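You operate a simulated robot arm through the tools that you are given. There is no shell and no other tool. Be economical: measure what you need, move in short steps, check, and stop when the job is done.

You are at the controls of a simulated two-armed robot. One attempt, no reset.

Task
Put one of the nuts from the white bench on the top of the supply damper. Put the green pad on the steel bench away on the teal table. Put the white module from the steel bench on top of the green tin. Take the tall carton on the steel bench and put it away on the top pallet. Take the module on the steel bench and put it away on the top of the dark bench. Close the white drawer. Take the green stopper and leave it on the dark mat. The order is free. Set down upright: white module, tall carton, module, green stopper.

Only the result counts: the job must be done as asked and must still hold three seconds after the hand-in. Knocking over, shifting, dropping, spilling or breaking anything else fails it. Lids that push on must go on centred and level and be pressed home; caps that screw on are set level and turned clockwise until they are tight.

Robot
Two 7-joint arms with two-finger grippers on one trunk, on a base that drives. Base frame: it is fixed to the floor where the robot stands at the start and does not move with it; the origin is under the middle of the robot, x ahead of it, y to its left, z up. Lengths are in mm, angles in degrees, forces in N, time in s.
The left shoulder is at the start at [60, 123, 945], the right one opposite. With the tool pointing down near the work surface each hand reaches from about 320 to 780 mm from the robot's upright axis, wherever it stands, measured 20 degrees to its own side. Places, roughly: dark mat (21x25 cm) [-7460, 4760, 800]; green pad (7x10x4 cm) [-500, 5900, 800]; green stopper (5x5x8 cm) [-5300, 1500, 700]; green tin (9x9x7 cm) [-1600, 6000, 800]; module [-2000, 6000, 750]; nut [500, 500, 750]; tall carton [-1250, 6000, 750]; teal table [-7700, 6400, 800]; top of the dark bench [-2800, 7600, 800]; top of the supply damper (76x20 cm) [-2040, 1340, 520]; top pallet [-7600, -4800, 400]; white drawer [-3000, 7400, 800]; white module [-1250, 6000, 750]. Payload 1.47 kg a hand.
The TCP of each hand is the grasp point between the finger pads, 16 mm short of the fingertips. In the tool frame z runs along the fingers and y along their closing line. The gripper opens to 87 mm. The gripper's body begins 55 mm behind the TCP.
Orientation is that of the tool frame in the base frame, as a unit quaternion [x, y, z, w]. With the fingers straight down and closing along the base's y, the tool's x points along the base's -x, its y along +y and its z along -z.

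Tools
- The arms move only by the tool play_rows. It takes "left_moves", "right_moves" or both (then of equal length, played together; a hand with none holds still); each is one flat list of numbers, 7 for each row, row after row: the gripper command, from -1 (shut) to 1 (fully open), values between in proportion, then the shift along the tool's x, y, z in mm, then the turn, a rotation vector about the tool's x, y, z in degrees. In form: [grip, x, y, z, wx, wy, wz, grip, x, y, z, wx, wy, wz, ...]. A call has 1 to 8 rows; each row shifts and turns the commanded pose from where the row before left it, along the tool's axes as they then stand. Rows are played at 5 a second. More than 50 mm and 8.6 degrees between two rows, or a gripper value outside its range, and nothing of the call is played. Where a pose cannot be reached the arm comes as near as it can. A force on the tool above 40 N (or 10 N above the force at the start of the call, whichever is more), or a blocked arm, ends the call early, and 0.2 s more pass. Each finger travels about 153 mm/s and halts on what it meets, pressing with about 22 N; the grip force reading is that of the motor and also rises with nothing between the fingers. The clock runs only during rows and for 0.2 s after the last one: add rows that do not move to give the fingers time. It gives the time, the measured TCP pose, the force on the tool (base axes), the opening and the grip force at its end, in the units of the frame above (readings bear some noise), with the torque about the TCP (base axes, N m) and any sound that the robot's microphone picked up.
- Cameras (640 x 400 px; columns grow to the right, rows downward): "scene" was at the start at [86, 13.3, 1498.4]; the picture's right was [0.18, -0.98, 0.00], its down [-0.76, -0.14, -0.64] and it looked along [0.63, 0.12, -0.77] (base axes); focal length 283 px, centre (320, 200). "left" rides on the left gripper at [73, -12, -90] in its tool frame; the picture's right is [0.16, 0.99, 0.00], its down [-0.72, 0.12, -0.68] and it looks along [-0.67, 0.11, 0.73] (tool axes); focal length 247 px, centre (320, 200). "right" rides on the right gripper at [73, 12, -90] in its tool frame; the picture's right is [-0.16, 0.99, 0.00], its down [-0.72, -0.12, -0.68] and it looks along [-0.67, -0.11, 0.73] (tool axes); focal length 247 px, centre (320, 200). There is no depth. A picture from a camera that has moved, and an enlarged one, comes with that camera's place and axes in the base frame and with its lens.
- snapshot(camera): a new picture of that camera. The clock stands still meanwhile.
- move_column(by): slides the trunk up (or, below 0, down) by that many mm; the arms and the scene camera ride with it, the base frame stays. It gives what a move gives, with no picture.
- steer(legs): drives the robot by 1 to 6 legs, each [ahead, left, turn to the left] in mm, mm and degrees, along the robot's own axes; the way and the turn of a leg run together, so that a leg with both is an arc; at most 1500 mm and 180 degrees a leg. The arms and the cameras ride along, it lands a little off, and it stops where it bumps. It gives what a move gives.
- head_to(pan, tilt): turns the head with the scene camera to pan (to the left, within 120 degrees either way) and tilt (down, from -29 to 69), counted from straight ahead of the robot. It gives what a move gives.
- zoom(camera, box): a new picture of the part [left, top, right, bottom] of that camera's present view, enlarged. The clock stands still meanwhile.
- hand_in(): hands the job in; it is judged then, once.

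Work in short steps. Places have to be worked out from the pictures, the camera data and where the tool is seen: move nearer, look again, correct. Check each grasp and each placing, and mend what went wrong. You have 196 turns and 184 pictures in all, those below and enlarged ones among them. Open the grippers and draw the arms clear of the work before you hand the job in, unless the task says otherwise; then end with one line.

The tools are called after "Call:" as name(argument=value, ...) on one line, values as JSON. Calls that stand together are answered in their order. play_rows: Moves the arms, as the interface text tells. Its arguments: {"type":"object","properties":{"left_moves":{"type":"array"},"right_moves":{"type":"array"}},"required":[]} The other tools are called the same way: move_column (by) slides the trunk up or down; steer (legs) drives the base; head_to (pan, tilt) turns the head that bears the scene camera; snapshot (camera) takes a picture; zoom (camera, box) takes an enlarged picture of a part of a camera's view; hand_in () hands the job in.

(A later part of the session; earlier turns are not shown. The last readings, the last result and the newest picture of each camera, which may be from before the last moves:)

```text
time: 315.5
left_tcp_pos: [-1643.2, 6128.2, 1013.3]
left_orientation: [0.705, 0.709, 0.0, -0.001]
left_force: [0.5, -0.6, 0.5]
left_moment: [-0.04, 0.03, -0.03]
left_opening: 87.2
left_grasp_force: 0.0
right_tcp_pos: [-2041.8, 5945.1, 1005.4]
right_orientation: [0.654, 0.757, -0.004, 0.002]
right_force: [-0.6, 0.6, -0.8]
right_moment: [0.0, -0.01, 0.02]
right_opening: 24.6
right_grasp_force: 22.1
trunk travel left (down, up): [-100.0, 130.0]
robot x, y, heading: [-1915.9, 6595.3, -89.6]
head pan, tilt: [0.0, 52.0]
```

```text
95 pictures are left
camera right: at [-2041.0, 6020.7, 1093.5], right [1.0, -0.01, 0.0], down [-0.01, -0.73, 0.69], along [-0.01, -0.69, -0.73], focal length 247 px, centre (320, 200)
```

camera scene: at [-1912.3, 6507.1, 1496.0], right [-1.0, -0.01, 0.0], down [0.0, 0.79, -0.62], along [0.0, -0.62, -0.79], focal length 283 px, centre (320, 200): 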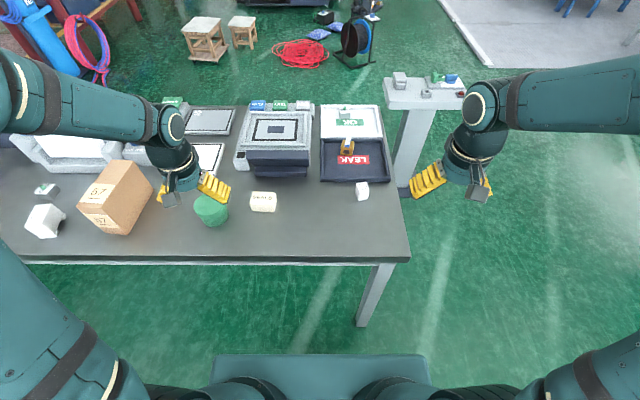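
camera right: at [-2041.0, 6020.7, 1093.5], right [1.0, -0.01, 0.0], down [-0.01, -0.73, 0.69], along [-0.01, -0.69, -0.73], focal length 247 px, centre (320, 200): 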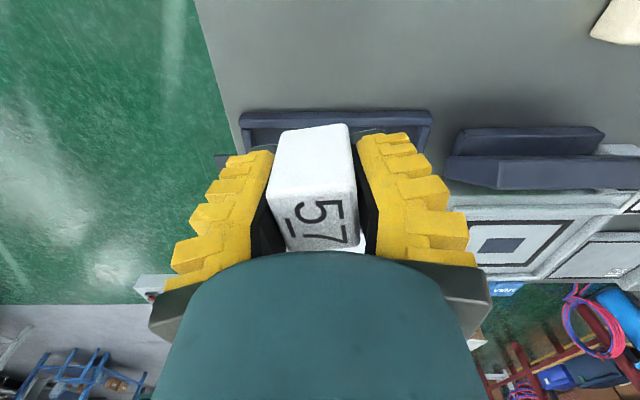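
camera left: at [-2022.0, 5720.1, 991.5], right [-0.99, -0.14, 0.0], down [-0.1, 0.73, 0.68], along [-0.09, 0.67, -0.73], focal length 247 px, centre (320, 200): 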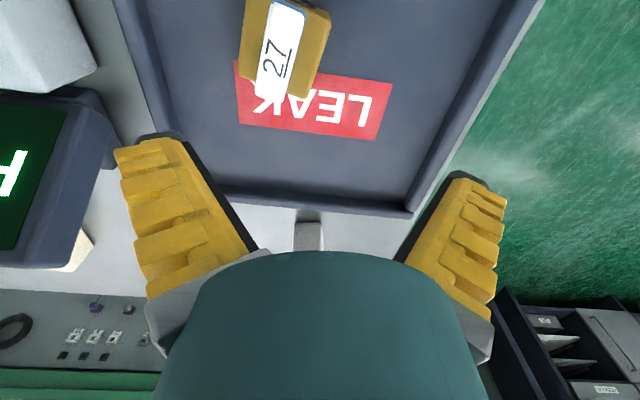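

A is held. I retract and raise the right hand, then strafe left in front of D.

Call:
play_rows(right_moves=[-1, 40, -10, -20, 0, 0, 0, -1, 40, -15, -20, 0, 0, 0, -1, 40, -15, -20, 0, 0, 0, -1, 40, -15, -10, 0, 0, 0, -1, 40, -15, 0, 0, 0, 0])

Call:
steer(legs=[[0, 590, 0]])

Call:
snapshot(camera="scene")

Call:
snapshot(camera="left")

```text
time: 316.7
left_tcp_pos: [-1642.5, 6127.9, 1013.4]
left_orientation: [0.705, 0.709, -0.001, 0.0]
left_force: [-0.8, -0.4, -0.4]
left_moment: [-0.05, 0.0, 0.02]
left_opening: 86.9
left_grasp_force: 0.1
right_tcp_pos: [-2140.4, 6137.6, 1071.0]
right_orientation: [0.655, 0.755, -0.004, 0.004]
right_force: [0.1, -0.3, -1.2]
right_moment: [-0.02, -0.02, 0.0]
right_opening: 24.4
right_grasp_force: 22.3
trunk travel left (down, up): [-100.0, 130.0]
robot x, y, heading: [-1915.1, 6594.6, -89.9]
head pan, tilt: [0.0, 52.0]
```

```text
time: 322.3
left_tcp_pos: [-1057.6, 6128.6, 1011.2]
left_orientation: [0.706, 0.708, 0.0, 0.0]
left_force: [-0.2, 0.1, 0.5]
left_moment: [0.02, 0.03, 0.03]
left_opening: 86.9
left_grasp_force: 0.0
right_tcp_pos: [-1555.7, 6138.7, 1069.8]
right_orientation: [0.656, 0.755, -0.004, 0.003]
right_force: [0.0, 0.1, -0.2]
right_moment: [-0.01, 0.02, -0.02]
right_opening: 24.2
right_grasp_force: 22.0
trunk travel left (down, up): [-100.0, 130.0]
robot x, y, heading: [-1324.6, 6593.0, -90.0]
head pan, tilt: [0.0, 52.0]
```

```text
94 pictures are left
camera scene: at [-1326.6, 6509.0, 1496.0], right [-1.0, 0.0, 0.0], down [0.0, 0.79, -0.62], along [0.0, -0.62, -0.79], focal length 283 px, centre (320, 200)
```

scene: 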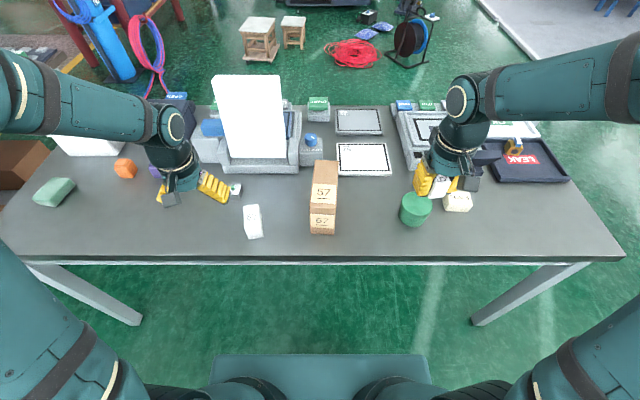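

```text
93 pictures are left
camera left: at [-1071.0, 6201.6, 1101.9], right [0.99, 0.16, 0.0], down [0.12, -0.72, 0.68], along [0.11, -0.67, -0.73], focal length 247 px, centre (320, 200)
```

left: 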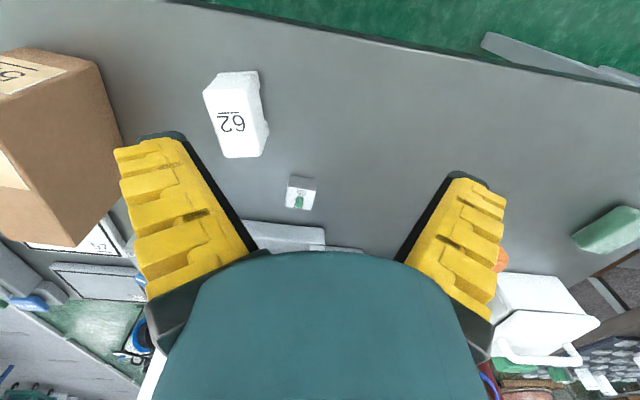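

D reads about (-1138,6065). I bring the left hand above it.

Call:
play_rows(left_moves=[1, -16, -20, 22, 0, 0, 0, 1, -16, -20, 22, 0, 0, 0, 1, -16, -20, 22, 0, 0, 0, 1, -16, -22, 24, 0, 0, 0, 1, 0, 0, 0, 0, 0, 0])

Call:
snapshot(camera="left")

Call:
zoom(camera="scene", box=[180, 150, 440, 260])

```text
time: 323.5
left_tcp_pos: [-1139.8, 6066.3, 923.1]
left_orientation: [0.707, 0.708, 0.0, 0.0]
left_force: [0.3, -0.4, 0.7]
left_moment: [0.03, -0.02, 0.03]
left_opening: 87.2
left_grasp_force: 0.2
right_tcp_pos: [-1555.5, 6140.3, 1070.1]
right_orientation: [0.655, 0.756, -0.004, 0.004]
right_force: [0.1, 0.7, -1.1]
right_moment: [-0.01, -0.01, 0.01]
right_opening: 24.7
right_grasp_force: 22.0
trunk travel left (down, up): [-100.0, 130.0]
robot x, y, heading: [-1327.7, 6594.3, -89.9]
head pan, tilt: [0.0, 52.0]
```

```text
92 pictures are left
camera left: at [-1152.5, 6138.4, 1012.8], right [0.99, 0.16, 0.0], down [0.12, -0.72, 0.68], along [0.11, -0.67, -0.73], focal length 247 px, centre (320, 200)
```

left: 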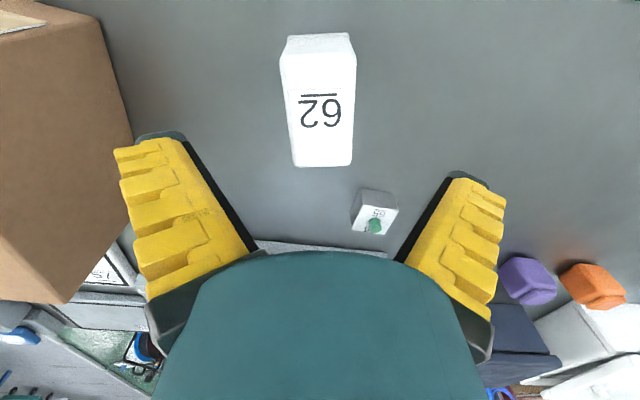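

```text
2.46 times, centred on (310, 205) of scene
camera zoom: at [-1326.5, 6509.5, 1496.1], right [-1.0, 0.0, 0.0], down [0.0, 0.79, -0.62], along [0.0, -0.62, -0.79], focal length 696 px, centre (345, 188)
```

zoom: 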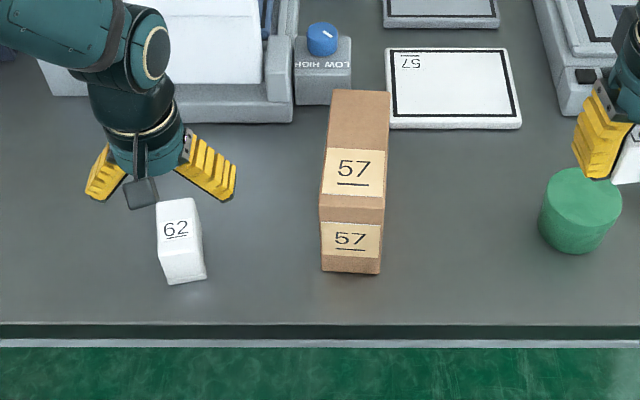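

D is about 41×68×88 mm, centre (-1144,6069), top 870. I descend to TCP 838 and close along x.

Call:
play_rows(left_moves=[1, 3, -4, 30, 0, 0, 0, 1, 0, 0, 30, 0, 0, 0, 1, 0, 0, 25, 0, 0, 0, 1, 0, 0, 0, 0, 0, 0, -1, 0, 0, 0, 0, 0, 0, -1, 0, 0, 0, 0, 0, 0, -1, 0, 0, 0, 0, 0, 0])

Call:
snapshot(camera="left")

```text
time: 325.1
left_tcp_pos: [-1143.9, 6067.0, 839.8]
left_orientation: [0.707, 0.708, 0.0, -0.001]
left_force: [0.3, 0.3, 2.6]
left_moment: [-0.11, -0.02, 0.09]
left_opening: 41.8
left_grasp_force: 22.3
right_tcp_pos: [-1555.1, 6138.0, 1070.2]
right_orientation: [0.656, 0.755, -0.004, 0.004]
right_force: [0.6, 1.2, -0.2]
right_moment: [0.03, 0.03, 0.0]
right_opening: 24.6
right_grasp_force: 21.9
trunk travel left (down, up): [-100.0, 130.0]
robot x, y, heading: [-1326.8, 6594.1, -90.1]
head pan, tilt: [0.0, 52.0]
```

```text
90 pictures are left
camera left: at [-1157.4, 6141.3, 928.2], right [0.99, 0.16, 0.0], down [0.12, -0.72, 0.68], along [0.11, -0.67, -0.73], focal length 247 px, centre (320, 200)
```

left: 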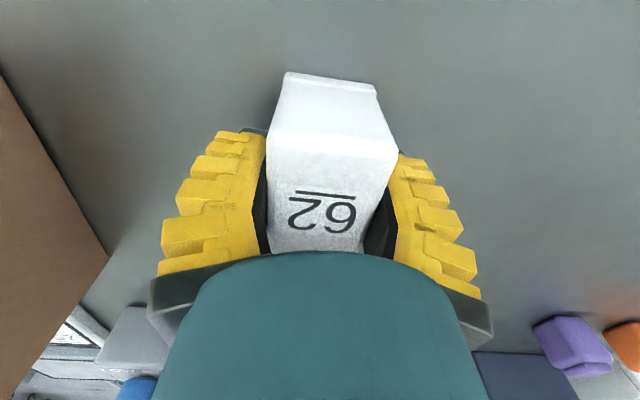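

Gripped at 41.8 mm. I lift well above the carton's top (≈909).

Call:
play_rows(left_moves=[-1, 0, 0, -10, 0, 0, 0, -1, 0, 0, -40, 0, 0, 0, -1, 0, 0, -45, 0, 0, 0, -1, 0, 0, -45, 0, 0, 0, -1, 0, 0, -45, 0, 0, 0, -1, 10, 0, -40, 0, 0, 0, -1, 0, 0, 0, 0, 0, 0])

Call:
steer(legs=[[0, -455, 0]])

Call:
snapshot(camera="left")

Call:
snapshot(camera="scene")

```text
time: 326.7
left_tcp_pos: [-1146.5, 6076.7, 1063.0]
left_orientation: [0.707, 0.707, 0.0, 0.0]
left_force: [-0.3, -0.1, -1.9]
left_moment: [0.02, 0.0, -0.01]
left_opening: 41.5
left_grasp_force: 22.0
right_tcp_pos: [-1556.5, 6137.2, 1070.1]
right_orientation: [0.656, 0.755, -0.004, 0.003]
right_force: [-0.4, -0.3, -0.5]
right_moment: [-0.01, -0.01, 0.0]
right_opening: 24.6
right_grasp_force: 22.3
trunk travel left (down, up): [-100.0, 130.0]
robot x, y, heading: [-1324.1, 6593.8, -90.2]
head pan, tilt: [0.0, 52.0]
```

```text
time: 331.2
left_tcp_pos: [-1596.8, 6077.1, 1063.3]
left_orientation: [0.705, 0.709, 0.001, 0.001]
left_force: [-0.1, 0.4, -1.3]
left_moment: [0.01, 0.0, 0.03]
left_opening: 41.1
left_grasp_force: 22.7
right_tcp_pos: [-2007.4, 6136.2, 1070.3]
right_orientation: [0.654, 0.756, -0.003, 0.002]
right_force: [-0.6, 0.2, -0.4]
right_moment: [-0.01, -0.02, -0.01]
right_opening: 24.7
right_grasp_force: 21.7
trunk travel left (down, up): [-100.0, 130.0]
robot x, y, heading: [-1777.7, 6592.5, -90.0]
head pan, tilt: [0.0, 52.0]
```

```text
89 pictures are left
camera left: at [-1610.7, 6149.6, 1152.8], right [0.99, 0.16, 0.0], down [0.12, -0.72, 0.68], along [0.11, -0.67, -0.73], focal length 247 px, centre (320, 200)
```

left: 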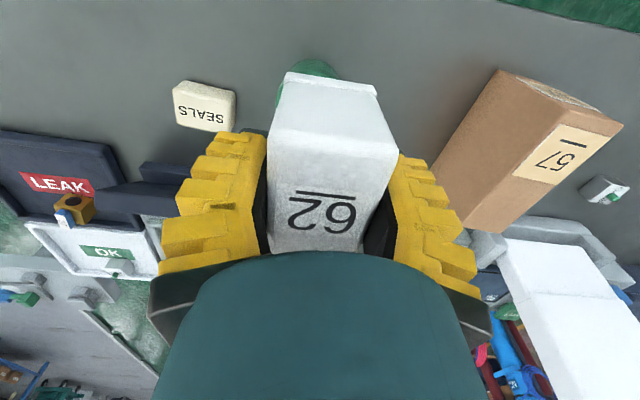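

```text
88 pictures are left
camera scene: at [-1779.3, 6507.2, 1496.0], right [-1.0, -0.01, 0.0], down [0.0, 0.79, -0.62], along [0.0, -0.62, -0.79], focal length 283 px, centre (320, 200)
```

scene: 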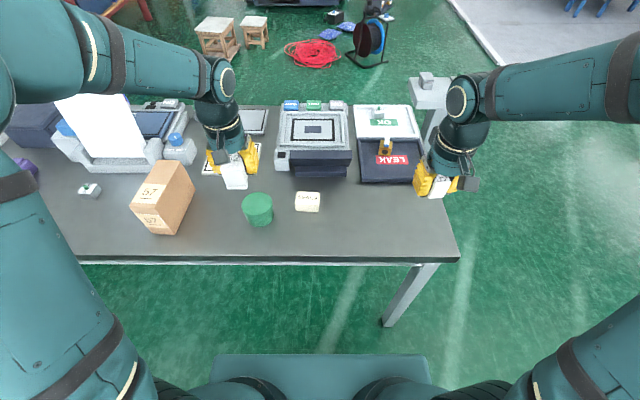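

I zoom on the tin to fix its centre.

Call:
zoom(camera="scene", box=[200, 165, 320, 240])

Call:
zoom(camera="left", box=[240, 40, 400, 140])

```text
5.33 times, centred on (260, 202) of scene
camera zoom: at [-1779.3, 6507.2, 1496.0], right [-1.0, -0.01, 0.0], down [0.0, 0.79, -0.62], along [0.0, -0.62, -0.79], focal length 1509 px, centre (640, 187)
```

zoom: 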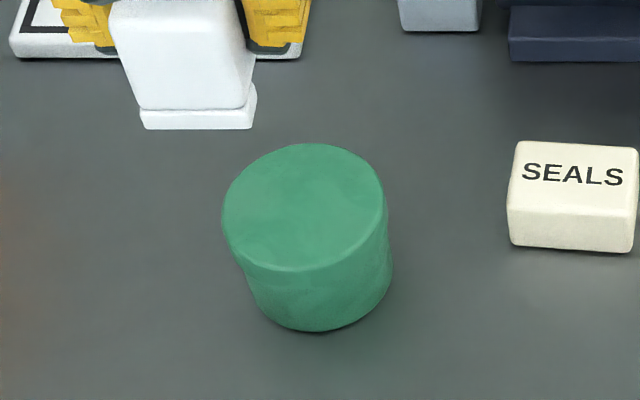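

```text
4.00 times, centred on (320, 90) of left
camera zoom: at [-1610.7, 6149.6, 1152.8], right [0.99, 0.16, 0.0], down [0.12, -0.72, 0.68], along [0.11, -0.67, -0.73], focal length 988 px, centre (320, 640)
```

zoom: 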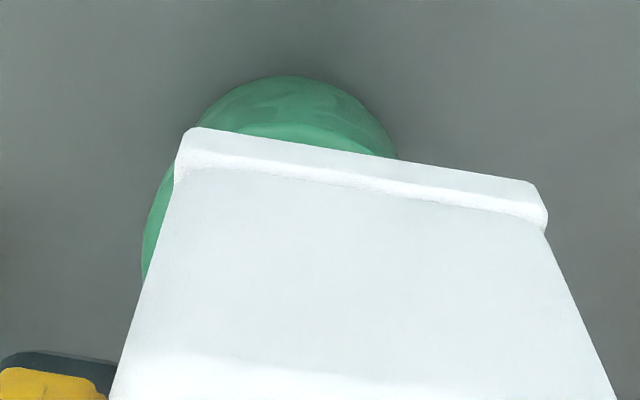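

Tin centre (-1600,6015), top ≈852; contact expected at TCP ≈910. I move over it and down to about 920.

Call:
play_rows(left_moves=[-1, -32, -2, 15, 0, 0, 0, -1, -32, -2, 20, 0, 0, 0, -1, 0, 0, 40, 0, 0, 0, -1, 0, 0, 40, 0, 0, 0, -1, 0, 0, 25, 0, 0, 0, -1, 0, 0, 0, 0, 0, 0])

Call:
zoom(camera="scene", box=[180, 130, 340, 250])

Call:
snapshot(camera="left")

```text
time: 332.6
left_tcp_pos: [-1599.6, 6013.0, 922.3]
left_orientation: [0.704, 0.71, 0.0, 0.0]
left_force: [-0.9, -0.6, -0.5]
left_moment: [0.02, -0.01, -0.01]
left_opening: 41.3
left_grasp_force: 21.8
right_tcp_pos: [-2006.3, 6135.0, 1070.2]
right_orientation: [0.654, 0.756, -0.004, 0.003]
right_force: [0.0, -0.1, -0.2]
right_moment: [0.03, -0.02, 0.0]
right_opening: 24.7
right_grasp_force: 22.0
trunk travel left (down, up): [-100.0, 130.0]
robot x, y, heading: [-1781.0, 6585.6, -89.7]
head pan, tilt: [0.0, 52.0]
```

```text
3.33 times, centred on (260, 190) of scene
camera zoom: at [-1779.1, 6507.4, 1496.0], right [-1.0, -0.01, 0.0], down [0.0, 0.79, -0.62], along [0.0, -0.62, -0.79], focal length 943 px, centre (520, 233)
```

zoom: 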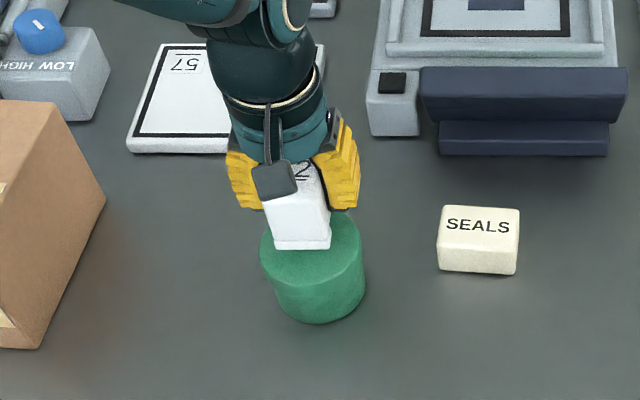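

```text
84 pictures are left
camera left: at [-1614.0, 6086.2, 1012.1], right [0.99, 0.16, 0.0], down [0.12, -0.72, 0.68], along [0.11, -0.67, -0.73], focal length 247 px, centre (320, 200)
```

left: 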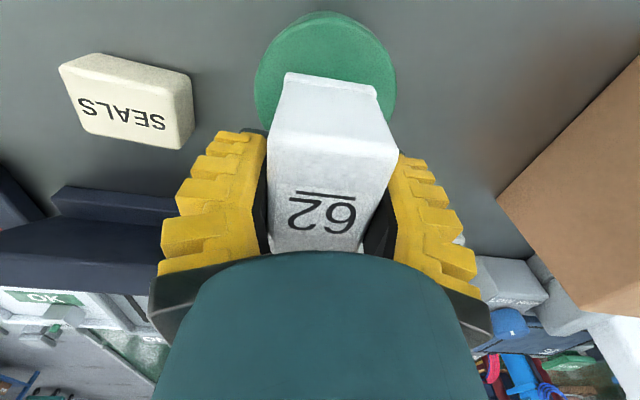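

I shift 7 mm toward me (tin centre averages y≈6020) and lower in small steps to contact.

Call:
play_rows(left_moves=[-1, 7, 0, 3, 0, 0, 0, -1, 0, 0, 3, 0, 0, 0, -1, 0, 0, 2, 0, 0, 0, -1, 0, 0, 2, 0, 0, 0, -1, 0, 0, 2, 0, 0, 0, -1, 0, 0, 2, 0, 0, 0])

```text
time: 334.0
left_tcp_pos: [-1601.4, 6020.6, 909.2]
left_orientation: [0.706, 0.709, 0.0, 0.0]
left_force: [-0.7, -0.6, -1.3]
left_moment: [-0.03, 0.0, 0.01]
left_opening: 41.6
left_grasp_force: 21.9
right_tcp_pos: [-2006.9, 6135.2, 1069.4]
right_orientation: [0.654, 0.756, -0.004, 0.003]
right_force: [0.2, 0.4, -0.2]
right_moment: [0.03, -0.02, -0.01]
right_opening: 24.5
right_grasp_force: 22.3
trunk travel left (down, up): [-100.0, 130.0]
robot x, y, heading: [-1780.6, 6599.4, -89.4]
head pan, tilt: [0.0, 52.0]
```

No contact yet; I continue with 2 mm steps.

Call:
play_rows(left_moves=[-1, 0, 0, 2, 0, 0, 0, -1, 0, 0, 2, 0, 0, 0, -1, 0, 0, 2, 0, 0, 0, -1, 0, 0, 2, 0, 0, 0, -1, 0, 0, 2, 0, 0, 0])

Call:
zoom(camera="scene", box=[180, 130, 340, 250])

```text
time: 335.2
left_tcp_pos: [-1601.2, 6019.5, 901.5]
left_orientation: [0.705, 0.709, -0.002, 0.001]
left_force: [-0.8, -2.4, 11.7]
left_moment: [-0.09, 0.01, 0.04]
left_opening: 41.8
left_grasp_force: 21.8
right_tcp_pos: [-2006.8, 6136.3, 1069.6]
right_orientation: [0.654, 0.756, -0.004, 0.005]
right_force: [0.5, 0.6, -1.0]
right_moment: [-0.03, -0.01, 0.01]
right_opening: 24.7
right_grasp_force: 21.7
trunk travel left (down, up): [-100.0, 130.0]
robot x, y, heading: [-1778.1, 6591.2, -89.6]
head pan, tilt: [0.0, 52.0]
```

```text
3.33 times, centred on (260, 190) of scene
camera zoom: at [-1779.6, 6508.2, 1496.1], right [-1.0, -0.01, 0.0], down [0.0, 0.79, -0.62], along [0.0, -0.62, -0.79], focal length 943 px, centre (520, 233)
```

zoom: 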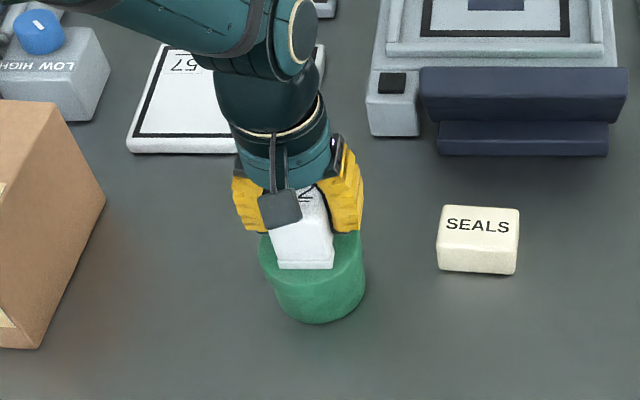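

It rests on the tin (≈12 N). I open, rise and check.

Call:
play_rows(left_moves=[-1, 0, 0, -1, 0, 0, 0, 0.3, 0, 0, 0, 0, 0, 0, 0.6, 0, 0, 0, 0, 0, 0, 0.6, 0, 0, -30, 0, 0, 0, 0.6, 0, 0, -45, 0, 0, 0, 0.6, 0, 0, -45, 0, 0, 0, 1, 0, 0, -45, 0, 0, 0, 1, 0, 0, 0, 0, 0, 0])

Call:
zoom(camera="scene", box=[180, 130, 340, 250])

Call:
snapshot(camera="left")

```text
time: 337.0
left_tcp_pos: [-1601.5, 6020.0, 1066.6]
left_orientation: [0.705, 0.709, 0.0, 0.0]
left_force: [0.1, -0.6, -0.2]
left_moment: [0.0, 0.0, 0.02]
left_opening: 87.0
left_grasp_force: 0.1
right_tcp_pos: [-2006.9, 6135.0, 1070.2]
right_orientation: [0.654, 0.757, -0.004, 0.003]
right_force: [0.2, -0.1, -0.3]
right_moment: [0.03, 0.01, 0.0]
right_opening: 24.6
right_grasp_force: 22.3
trunk travel left (down, up): [-100.0, 130.0]
robot x, y, heading: [-1777.8, 6593.6, -89.8]
head pan, tilt: [0.0, 52.0]
```

```text
3.33 times, centred on (260, 190) of scene
camera zoom: at [-1779.1, 6506.8, 1495.9], right [-1.0, -0.01, 0.0], down [0.0, 0.79, -0.62], along [0.0, -0.62, -0.79], focal length 943 px, centre (520, 233)
```

zoom: 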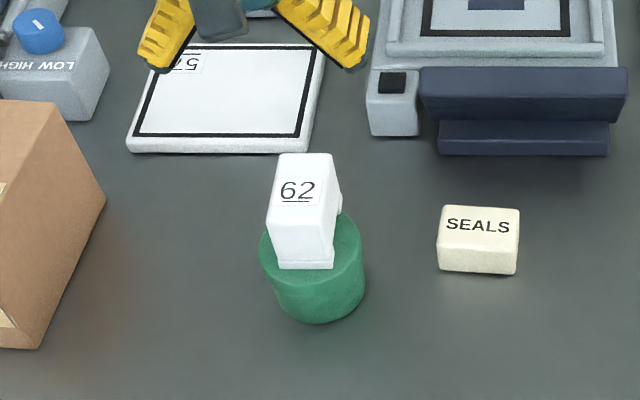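

```text
81 pictures are left
camera left: at [-1614.6, 6093.0, 1155.6], right [0.99, 0.16, 0.0], down [0.12, -0.72, 0.68], along [0.11, -0.67, -0.73], focal length 247 px, centre (320, 200)
```

left: 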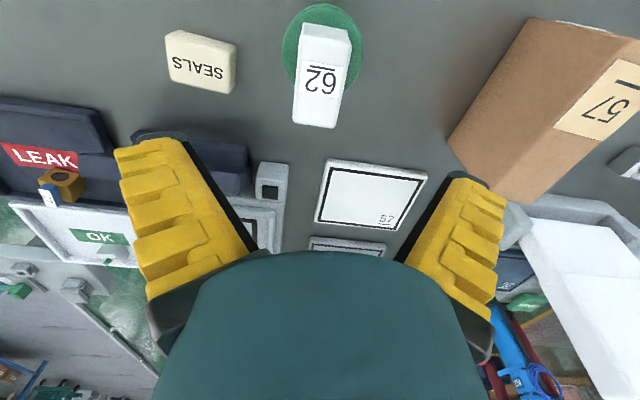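

The white module stands on the tin. Now module A to the dark bench: I retract, strafe right past the bench end, and turn to face +y.

Call:
play_rows(left_moves=[1, 40, 0, 0, 0, 0, 0, 1, 40, 0, 0, 0, 0, 0, 1, 30, 0, 0, 0, 0, 0])

Call:
steer(legs=[[0, -1000, 0], [100, 0, 0], [0, 0, 180]])

Call:
head_to(pan=0, tilt=38)

Call:
snapshot(camera="scene")

```text
time: 337.8
left_tcp_pos: [-1600.5, 6131.9, 1065.3]
left_orientation: [0.704, 0.71, 0.0, -0.001]
left_force: [-0.4, 0.6, 0.5]
left_moment: [0.01, 0.0, -0.01]
left_opening: 87.1
left_grasp_force: 0.1
right_tcp_pos: [-2005.4, 6137.0, 1069.7]
right_orientation: [0.654, 0.757, -0.004, 0.004]
right_force: [0.3, -0.9, -0.1]
right_moment: [-0.04, -0.05, -0.01]
right_opening: 24.7
right_grasp_force: 22.0
trunk travel left (down, up): [-100.0, 130.0]
robot x, y, heading: [-1781.0, 6593.8, -89.6]
head pan, tilt: [0.0, 52.0]
```

```text
time: 355.0
left_tcp_pos: [-2968.9, 6932.2, 1066.1]
left_orientation: [0.728, -0.685, 0.0, 0.0]
left_force: [-0.3, 0.3, 0.2]
left_moment: [0.01, -0.01, 0.0]
left_opening: 87.0
left_grasp_force: 0.1
right_tcp_pos: [-2564.6, 6948.6, 1069.4]
right_orientation: [0.774, -0.633, -0.003, -0.003]
right_force: [0.1, -0.1, -0.5]
right_moment: [-0.03, 0.01, -0.01]
right_opening: 24.6
right_grasp_force: 22.2
trunk travel left (down, up): [-100.0, 130.0]
robot x, y, heading: [-2761.3, 6473.9, 93.5]
head pan, tilt: [0.0, 52.0]
```

```text
time: 355.8
left_tcp_pos: [-2969.6, 6933.1, 1066.2]
left_orientation: [0.728, -0.685, -0.001, 0.001]
left_force: [-0.6, -0.1, -0.2]
left_moment: [0.02, 0.03, -0.01]
left_opening: 86.9
left_grasp_force: 0.0
right_tcp_pos: [-2565.1, 6949.1, 1070.8]
right_orientation: [0.774, -0.633, -0.002, -0.003]
right_force: [-0.3, -0.1, -0.5]
right_moment: [0.02, 0.02, 0.0]
right_opening: 24.5
right_grasp_force: 21.8
trunk travel left (down, up): [-100.0, 130.0]
robot x, y, heading: [-2767.4, 6479.8, 93.5]
head pan, tilt: [0.0, 38.0]
```

```text
80 pictures are left
camera scene: at [-2770.4, 6575.8, 1515.8], right [1.0, 0.06, 0.0], down [0.04, -0.62, -0.79], along [-0.05, 0.79, -0.62], focal length 283 px, centre (320, 200)
```

scene: 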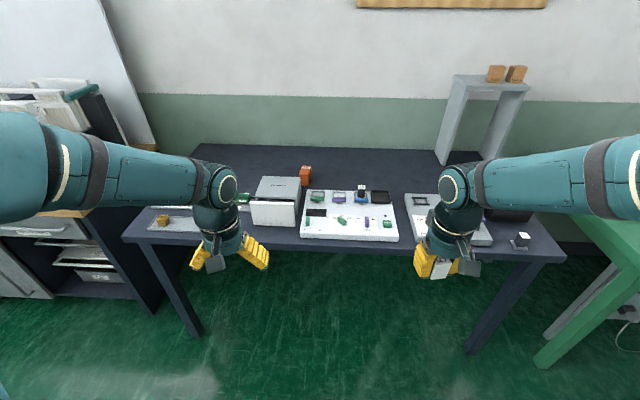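

The bench's back half is free. I straighten, move nearer, and look at the drawer and the free spots.

Call:
steer(legs=[[0, 0, -3.5], [430, 0, 0]])

Call:
head_to(pan=0, tilt=48)

Call:
snapshot(camera="scene")

Call:
zoom(camera="scene", box=[160, 110, 420, 270])

```text
time: 358.8
left_tcp_pos: [-2940.7, 7379.8, 1065.8]
left_orientation: [-0.706, 0.708, 0.0, 0.0]
left_force: [0.0, -0.4, -0.1]
left_moment: [0.0, 0.02, 0.0]
left_opening: 87.2
left_grasp_force: 0.0
right_tcp_pos: [-2535.1, 7370.3, 1069.0]
right_orientation: [0.753, -0.658, -0.004, -0.004]
right_force: [0.1, 0.8, -0.5]
right_moment: [0.0, 0.0, 0.02]
right_opening: 24.3
right_grasp_force: 21.7
trunk travel left (down, up): [-100.0, 130.0]
robot x, y, heading: [-2763.5, 6918.3, 89.7]
head pan, tilt: [0.0, 38.0]
```

```text
time: 359.6
left_tcp_pos: [-2939.6, 7380.5, 1066.1]
left_orientation: [-0.706, 0.708, 0.001, 0.0]
left_force: [0.8, 0.2, 0.7]
left_moment: [0.02, 0.01, 0.01]
left_opening: 86.7
left_grasp_force: 0.1
right_tcp_pos: [-2533.8, 7370.8, 1069.6]
right_orientation: [0.753, -0.658, -0.004, -0.004]
right_force: [-0.2, -0.4, 0.2]
right_moment: [-0.01, 0.0, 0.02]
right_opening: 24.5
right_grasp_force: 22.5
trunk travel left (down, up): [-100.0, 130.0]
robot x, y, heading: [-2763.8, 6915.1, 89.9]
head pan, tilt: [0.0, 48.0]
```

```text
79 pictures are left
camera scene: at [-2764.0, 7003.3, 1501.4], right [1.0, 0.0, 0.0], down [0.0, -0.74, -0.67], along [0.0, 0.67, -0.74], focal length 283 px, centre (320, 200)
```

scene: 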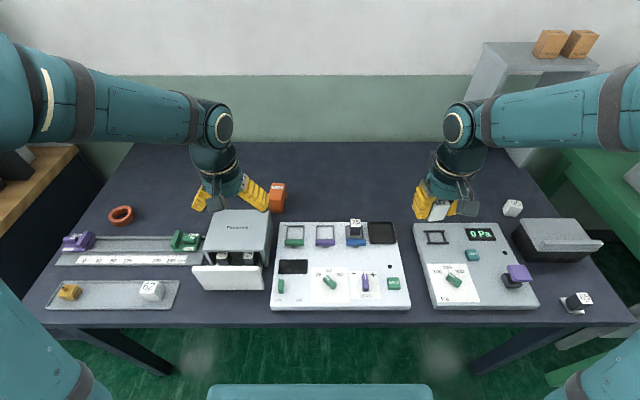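

```text
2.46 times, centred on (290, 190) of scene
camera zoom: at [-2764.0, 7003.3, 1501.4], right [1.0, 0.0, 0.0], down [0.0, -0.74, -0.67], along [0.0, 0.67, -0.74], focal length 696 px, centre (394, 225)
```

zoom: 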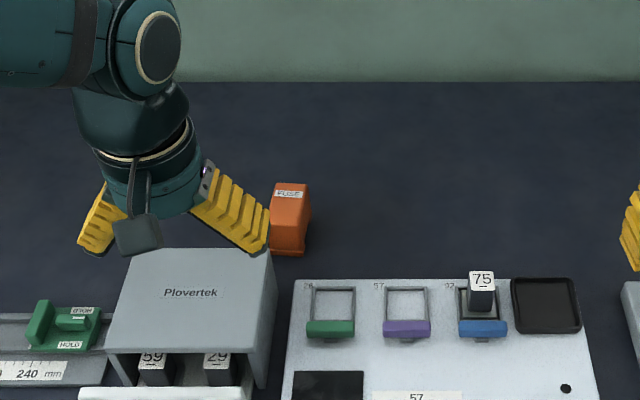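

The small numbered blocks here confirm A as the module. I'll set it behind the white board at about (-2610,7690). I drive 70 mm nearer and bring the right hand there.

Call:
steer(legs=[[70, 0, 0]])

Call:
play_rows(right_moves=[-1, -43, 7, 0, 0, 0, 0, -1, -43, 7, 0, 0, 0, 0, -1, -43, 7, 10, 0, 0, 0, -1, -43, 7, 20, 0, 0, 0, -1, -43, 7, 20, 0, 0, 0, -1, -42, 7, 20, 0, 0, 0, -1, 0, 0, 45, 0, 0, 0, -1, 0, 0, 45, 0, 0, 0])

Call:
snapshot(camera="right")

Call:
snapshot(camera="scene")

```text
time: 360.6
left_tcp_pos: [-2938.1, 7449.3, 1065.2]
left_orientation: [-0.706, 0.708, 0.0, 0.0]
left_force: [0.5, 0.2, -0.2]
left_moment: [-0.03, 0.0, -0.03]
left_opening: 86.9
left_grasp_force: 0.0
right_tcp_pos: [-2532.8, 7440.9, 1070.3]
right_orientation: [0.753, -0.658, -0.004, -0.003]
right_force: [0.1, 1.3, -0.9]
right_moment: [-0.02, -0.01, -0.01]
right_opening: 24.3
right_grasp_force: 21.9
trunk travel left (down, up): [-100.0, 130.0]
robot x, y, heading: [-2762.4, 6982.1, 89.7]
head pan, tilt: [0.0, 48.0]
```

```text
time: 362.4
left_tcp_pos: [-2937.6, 7449.8, 1065.1]
left_orientation: [-0.706, 0.708, 0.0, 0.001]
left_force: [-0.2, 0.6, 0.3]
left_moment: [0.01, -0.01, -0.04]
left_opening: 86.9
left_grasp_force: 0.0
right_tcp_pos: [-2609.1, 7688.8, 910.4]
right_orientation: [0.753, -0.658, -0.003, -0.003]
right_force: [0.6, 0.1, -1.5]
right_moment: [0.0, -0.03, 0.0]
right_opening: 24.5
right_grasp_force: 21.9
trunk travel left (down, up): [-100.0, 130.0]
robot x, y, heading: [-2767.1, 6986.3, 89.7]
head pan, tilt: [0.0, 48.0]
```

```text
77 pictures are left
camera right: at [-2611.0, 7615.0, 999.1], right [-1.0, 0.02, 0.0], down [0.02, 0.73, 0.69], along [0.02, 0.69, -0.73], focal length 247 px, centre (320, 200)
```

right: 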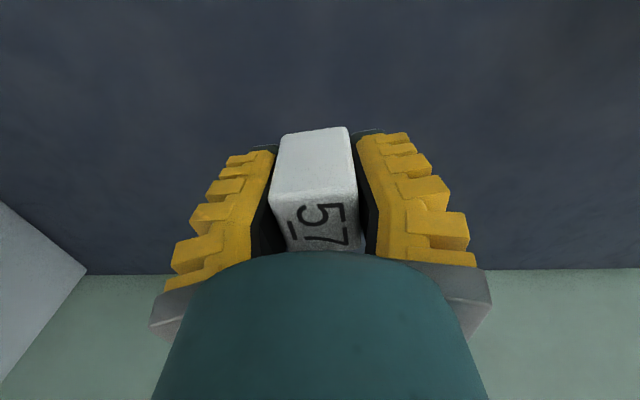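

```text
76 pictures are left
camera scene: at [-2763.7, 7073.6, 1501.3], right [1.0, 0.0, 0.0], down [0.0, -0.74, -0.67], along [0.0, 0.67, -0.74], focal length 283 px, centre (320, 200)
```

scene: 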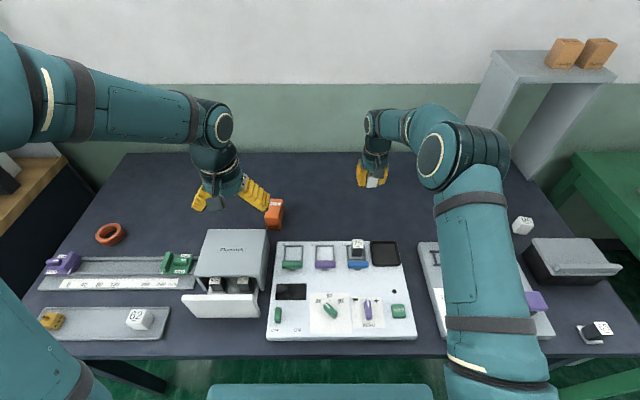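

Empty surface below. I lower to contact.

Call:
play_rows(right_moves=[-1, 0, 0, 40, 0, 0, 0, -1, 0, 0, 20, 0, 0, 0, -1, 0, 0, 4, 0, 0, 0, -1, 0, 0, 4, 0, 0, 0, -1, 0, 0, 4, 0, 0, 0, -1, 0, 0, 4, 0, 0, 0, -1, 0, 0, 4, 0, 0, 0, -1, 0, 0, 4, 0, 0, 0])

```text
time: 364.2
left_tcp_pos: [-2938.8, 7449.0, 1066.4]
left_orientation: [-0.706, 0.708, 0.0, 0.001]
left_force: [0.4, -1.0, 0.3]
left_moment: [0.0, -0.04, 0.04]
left_opening: 86.9
left_grasp_force: 0.1
right_tcp_pos: [-2609.8, 7690.1, 827.3]
right_orientation: [0.752, -0.659, -0.002, -0.004]
right_force: [0.2, -0.3, -0.8]
right_moment: [0.0, -0.01, 0.01]
right_opening: 24.8
right_grasp_force: 22.2
trunk travel left (down, up): [-100.0, 130.0]
robot x, y, heading: [-2766.3, 6983.0, 89.6]
head pan, tilt: [0.0, 48.0]
```

Call:
play_rows(right_moves=[-1, 0, 0, 3, 0, 0, 0, -1, 0, 0, 3, 0, 0, 0, -1, 0, 0, 3, 0, 0, 0, -1, 0, 0, 3, 0, 0, 0, -1, 0, 0, 3, 0, 0, 0, -1, 0, 0, 3, 0, 0, 0, -1, 0, 0, 3, 0, 0, 0, -1, 0, 0, 3, 0, 0, 0])

Call:
snapshot(camera="right")

```text
time: 365.8
left_tcp_pos: [-2938.3, 7446.8, 1066.0]
left_orientation: [-0.705, 0.709, 0.001, 0.0]
left_force: [-0.8, 0.8, 0.4]
left_moment: [-0.02, -0.01, 0.01]
left_opening: 87.0
left_grasp_force: 0.0
right_tcp_pos: [-2610.1, 7694.0, 816.1]
right_orientation: [0.753, -0.658, -0.008, -0.008]
right_force: [0.1, -5.6, 20.3]
right_moment: [-0.34, 0.0, 0.0]
right_opening: 29.0
right_grasp_force: 21.8
trunk travel left (down, up): [-100.0, 130.0]
robot x, y, heading: [-2761.9, 6988.9, 89.5]
head pan, tilt: [0.0, 48.0]
stopped in row 8 (right hand): the force on the tool passed its limit at 42 N (the readings are from after the stop); the commanded pose is now the measured one
```

```text
75 pictures are left
camera right: at [-2612.2, 7618.9, 904.6], right [-1.0, 0.02, 0.0], down [0.02, 0.72, 0.7], along [0.02, 0.7, -0.72], focal length 247 px, centre (320, 200)
```

right: 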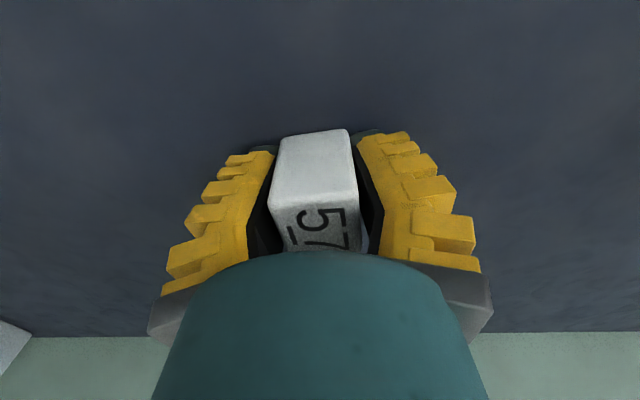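

Down on the bench. I ease up 2 mm, open, rise and check.

Call:
play_rows(right_moves=[-1, 0, 0, -2, 0, 0, 0, 0, 0, 0, 0, 0, 0, 0, 0.4, 0, 0, 0, 0, 0, 0, 0.4, 0, 0, -20, 0, 0, 0, 0.4, 0, 0, -45, 0, 0, 0, 0.6, 0, 0, -45, 0, 0, 0, 1, 0, 0, -45, 0, 0, 0, 1, 0, 0, 0, 0, 0, 0])

Call:
snapshot(camera="right")

Call:
zoom(camera="scene", box=[180, 150, 420, 340])

```text
time: 367.6
left_tcp_pos: [-2938.1, 7450.0, 1065.6]
left_orientation: [-0.706, 0.708, 0.0, -0.001]
left_force: [0.5, 0.0, 0.6]
left_moment: [0.0, -0.01, 0.0]
left_opening: 87.0
left_grasp_force: 0.1
right_tcp_pos: [-2610.5, 7691.6, 967.8]
right_orientation: [0.753, -0.658, -0.006, -0.006]
right_force: [-0.8, -0.4, 0.9]
right_moment: [0.01, 0.01, 0.0]
right_opening: 87.2
right_grasp_force: 0.1
trunk travel left (down, up): [-100.0, 130.0]
robot x, y, heading: [-2762.1, 6985.6, 89.8]
head pan, tilt: [0.0, 48.0]
```

```text
74 pictures are left
camera right: at [-2611.8, 7617.0, 1056.8], right [-1.0, 0.02, 0.0], down [0.02, 0.72, 0.69], along [0.02, 0.69, -0.72], focal length 247 px, centre (320, 200)
```

right: 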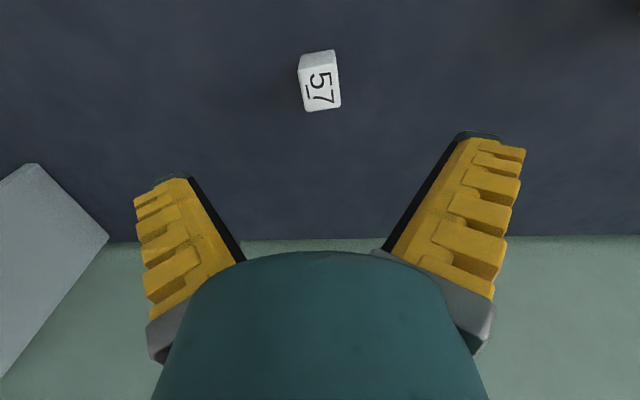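

```text
2.11 times, centred on (300, 245) of scene
camera zoom: at [-2763.5, 7072.9, 1501.3], right [1.0, 0.0, 0.0], down [0.0, -0.74, -0.67], along [0.0, 0.67, -0.74], focal length 596 px, centre (362, 105)
```

zoom: 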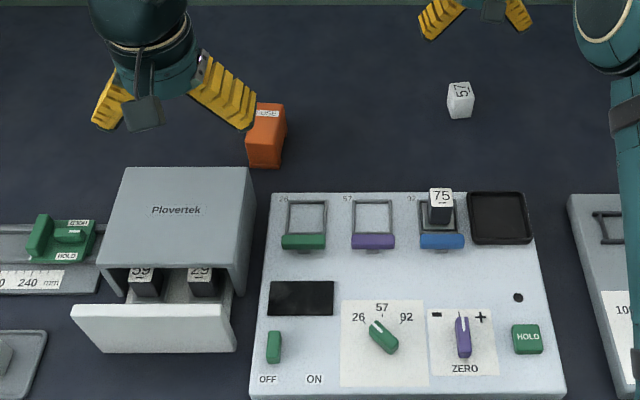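

Module stands upright. Now the drawer ("Plovertek" box, drawer pulled out toward me). I look with the left camera to fix its height and position.

Call:
play_rows(right_moves=[1, 40, 0, -20, 0, 0, 0, 1, 45, 0, -15, 0, 0, 0, 1, 45, -10, -10, 0, 0, 0, 1, 45, -10, -10, 0, 0, 0, 1, 45, 0, 0, 0, 0, 0, 1, 45, 0, 0, 0, 0, 0], left_moves=[1, 45, 0, 0, 0, 0, 0, 1, 45, 0, 0, 0, 0, 0, 1, 45, 0, 0, 0, 0, 0, 1, 45, 0, 0, 0, 0, 0, 1, 0, 0, 0, 0, 0, 0, 1, 0, 0, 0, 0, 0, 0])

Call:
snapshot(camera="left")

Call:
zoom(camera="scene", box=[160, 210, 320, 330])

```text
time: 369.0
left_tcp_pos: [-2938.8, 7267.7, 1067.4]
left_orientation: [-0.705, 0.709, 0.001, 0.0]
left_force: [-0.7, -0.5, 0.2]
left_moment: [0.04, 0.01, 0.0]
left_opening: 86.9
left_grasp_force: 0.1
right_tcp_pos: [-2552.8, 7424.5, 1019.8]
right_orientation: [0.753, -0.658, -0.007, -0.007]
right_force: [-0.4, 0.0, 0.5]
right_moment: [0.05, 0.01, -0.02]
right_opening: 86.8
right_grasp_force: 0.1
trunk travel left (down, up): [-100.0, 130.0]
robot x, y, heading: [-2763.1, 6982.5, 90.1]
head pan, tilt: [0.0, 48.0]
```

```text
72 pictures are left
camera left: at [-2928.1, 7195.9, 1155.5], right [-0.99, -0.15, 0.0], down [-0.11, 0.72, 0.68], along [-0.11, 0.67, -0.73], focal length 247 px, centre (320, 200)
```

left: 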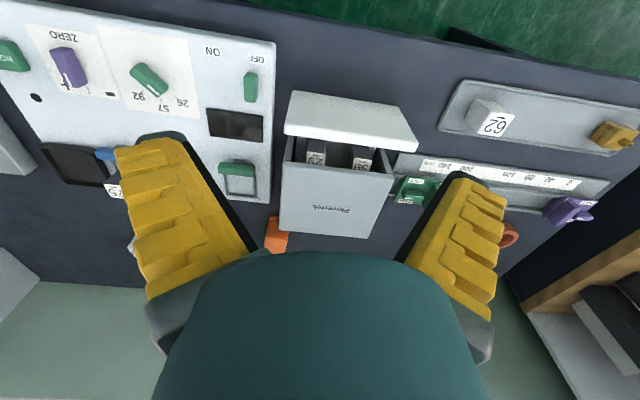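

```text
3.33 times, centred on (240, 270) of scene
camera zoom: at [-2763.3, 7070.6, 1501.5], right [1.0, 0.0, 0.0], down [0.0, -0.74, -0.67], along [0.0, 0.67, -0.74], focal length 943 px, centre (587, -33)
```

zoom: 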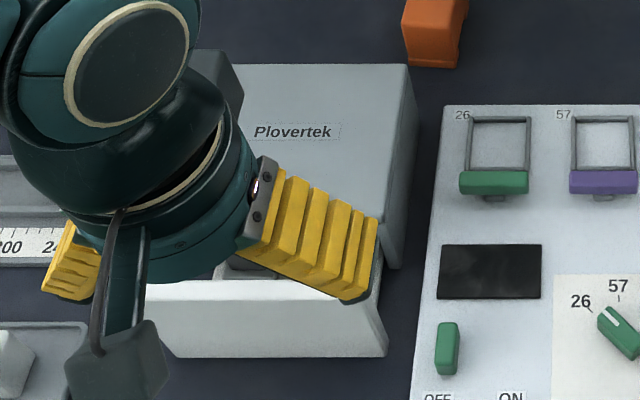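

Drawer front face is at y≈7326 (z 790–842), box front ≈7385, centre x≈-2995. I close the left fingers and lower them just in front of it.

Call:
play_rows(left_moves=[-1, 0, 28, 10, 0, 0, 0, -1, 0, 28, 30, 0, 0, 0, -1, 0, 0, 45, 0, 0, 0, -1, 0, 0, 45, 0, 0, 0, -1, 0, 0, 45, 0, 0, 0, -1, 0, 0, 40, 0, 0, 0, -1, 0, 0, 18, 0, 0, 0, -1, 0, 0, 0, 0, 0, 0])

Call:
snapshot(camera="left")

Call:
zoom(camera="scene", box=[140, 200, 320, 340])

```text
time: 370.2
left_tcp_pos: [-3002.4, 7322.5, 919.8]
left_orientation: [-0.706, 0.708, 0.011, 0.01]
left_force: [3.2, -0.3, 40.2]
left_moment: [0.31, 0.03, 0.16]
left_opening: 6.2
left_grasp_force: 28.6
left hand out of reach, approached as far as the arm can: row 1, 2, 3, 4, 5
right_tcp_pos: [-2553.4, 7427.0, 1018.7]
right_orientation: [0.753, -0.657, -0.007, -0.007]
right_force: [0.0, 0.3, -0.1]
right_moment: [-0.01, -0.04, -0.01]
right_opening: 87.0
right_grasp_force: 0.1
trunk travel left (down, up): [-100.0, 130.0]
robot x, y, heading: [-2768.8, 6987.6, 90.0]
head pan, tilt: [0.0, 48.0]
stopped in row 6 (left hand): the force on the tool passed its limit at 176 N (the readings are from after the stop); the commanded pose is now the measured one
```

```text
70 pictures are left
camera left: at [-2992.3, 7246.1, 1006.7], right [-0.99, -0.15, 0.0], down [-0.11, 0.7, 0.7], along [-0.1, 0.69, -0.71], focal length 247 px, centre (320, 200)
```

left: 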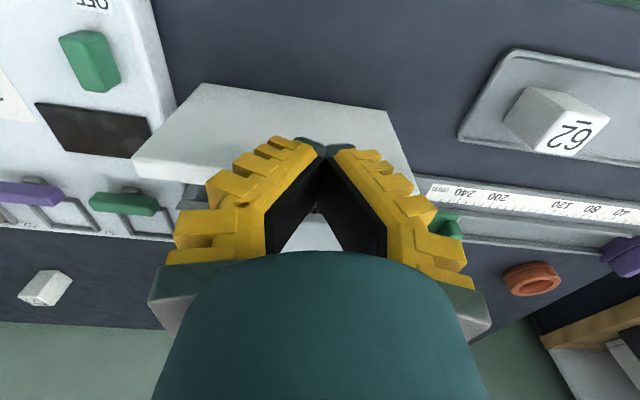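

```text
2.86 times, centred on (230, 270) of scene
camera zoom: at [-2762.9, 7070.7, 1501.9], right [1.0, 0.0, 0.0], down [0.0, -0.74, -0.67], along [0.0, 0.67, -0.74], focal length 808 px, centre (577, 0)
```

zoom: 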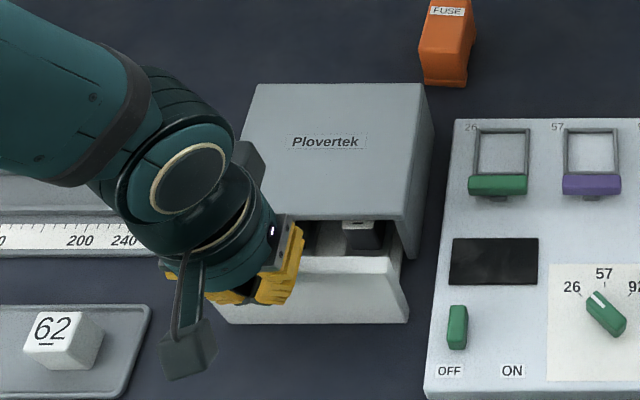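

The hand was too close to the body and came down on the drawer's front edge (top ≈890, higher than I took it). I lift it, back off and check that nothing moved.

Call:
play_rows(left_moves=[-1, 0, 0, -40, 0, 0, 0, -1, 0, 0, -45, 0, 0, 0, -1, 0, 0, -45, 0, 0, 0, -1, 0, 0, 0, 0, 0, 0])

Call:
steer(legs=[[-230, 0, 0]])

Call:
snapshot(camera="scene")

```text
time: 371.2
left_tcp_pos: [-3002.2, 7314.6, 1049.9]
left_orientation: [-0.706, 0.708, 0.008, 0.007]
left_force: [0.3, -0.2, 1.3]
left_moment: [0.01, -0.02, 0.01]
left_opening: 0.0
left_grasp_force: 28.1
right_tcp_pos: [-2555.0, 7428.1, 1017.9]
right_orientation: [0.753, -0.658, -0.005, -0.006]
right_force: [-0.5, 0.1, -0.4]
right_moment: [-0.06, 0.01, 0.03]
right_opening: 86.9
right_grasp_force: 0.0
trunk travel left (down, up): [-100.0, 130.0]
robot x, y, heading: [-2763.4, 6984.0, 89.6]
head pan, tilt: [0.0, 48.0]
```

```text
time: 372.9
left_tcp_pos: [-3003.8, 7082.3, 1049.2]
left_orientation: [-0.706, 0.708, 0.008, 0.008]
left_force: [-0.1, 0.0, 0.3]
left_moment: [0.01, 0.0, 0.01]
left_opening: 0.0
left_grasp_force: 27.6
right_tcp_pos: [-2556.7, 7196.2, 1018.4]
right_orientation: [0.754, -0.657, -0.006, -0.006]
right_force: [-0.5, -0.4, 1.0]
right_moment: [0.03, 0.01, 0.02]
right_opening: 86.8
right_grasp_force: 0.1
trunk travel left (down, up): [-100.0, 130.0]
robot x, y, heading: [-2766.0, 6756.6, 89.8]
head pan, tilt: [0.0, 48.0]
```

```text
68 pictures are left
camera scene: at [-2764.6, 6840.3, 1501.5], right [1.0, 0.0, 0.0], down [0.0, -0.74, -0.67], along [0.0, 0.67, -0.74], focal length 283 px, centre (320, 200)
```

scene: 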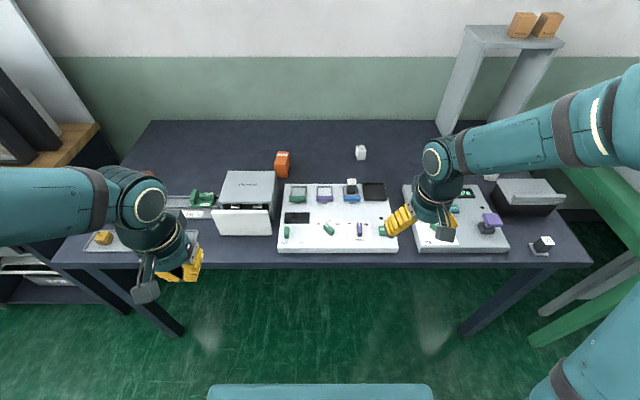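

Nothing is disturbed. From here I bring the closed left hand to y≈7270, lowered to TCP 865, just before the drawer front.

Call:
play_rows(left_moves=[-1, -46, -4, 0, 0, 0, 0, -1, -46, -4, 0, 0, 0, 0, -1, -46, -4, 0, 0, 0, 0, -1, -46, 0, 0, 0, 0, 0, -1, 0, 0, 46, 0, 0, 0, -1, 0, 0, 46, 0, 0, 0, -1, 0, 0, 46, 0, 0, 0, -1, 0, 0, 46, 0, 0, 0])

Call:
zoom(camera="scene", box=[160, 130, 320, 270])

Call:
snapshot(camera="left")

```text
time: 374.8
left_tcp_pos: [-2994.1, 7270.1, 869.4]
left_orientation: [-0.706, 0.708, 0.007, 0.008]
left_force: [-0.3, 0.4, 0.5]
left_moment: [-0.01, 0.01, -0.01]
left_opening: 0.1
left_grasp_force: 28.1
right_tcp_pos: [-2556.4, 7197.4, 1017.1]
right_orientation: [0.754, -0.657, -0.005, -0.006]
right_force: [0.2, 0.3, -0.4]
right_moment: [-0.02, 0.01, 0.02]
right_opening: 86.9
right_grasp_force: 0.1
trunk travel left (down, up): [-100.0, 130.0]
robot x, y, heading: [-2767.2, 6753.4, 89.9]
head pan, tilt: [0.0, 48.0]
```

```text
2.86 times, centred on (240, 200) of scene
camera zoom: at [-2764.7, 6842.5, 1501.3], right [1.0, 0.0, 0.0], down [0.0, -0.74, -0.67], along [0.0, 0.67, -0.74], focal length 808 px, centre (549, 200)
```

zoom: 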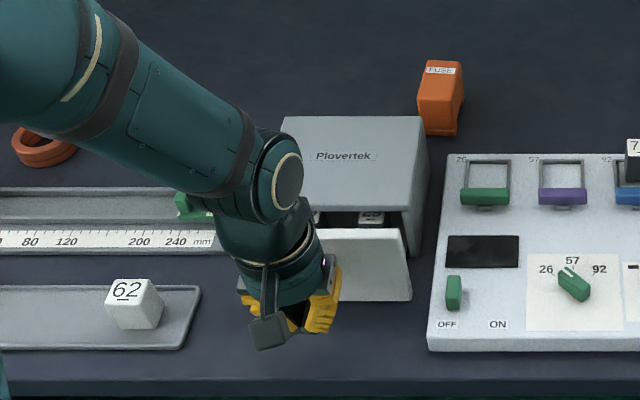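

```text
66 pictures are left
camera left: at [-2984.2, 7196.6, 956.0], right [-0.99, -0.16, 0.0], down [-0.11, 0.71, 0.7], along [-0.11, 0.69, -0.72], focal length 247 px, centre (320, 200)
```

left: 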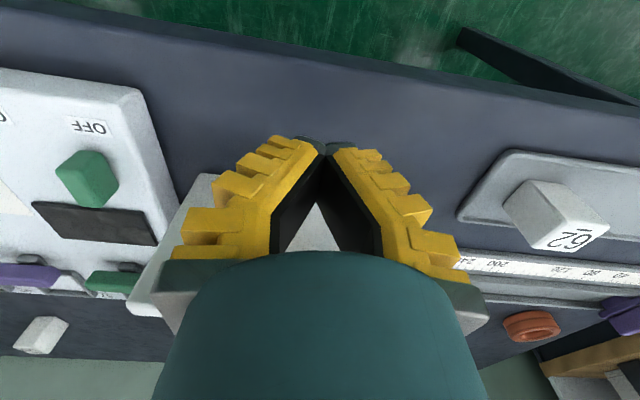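

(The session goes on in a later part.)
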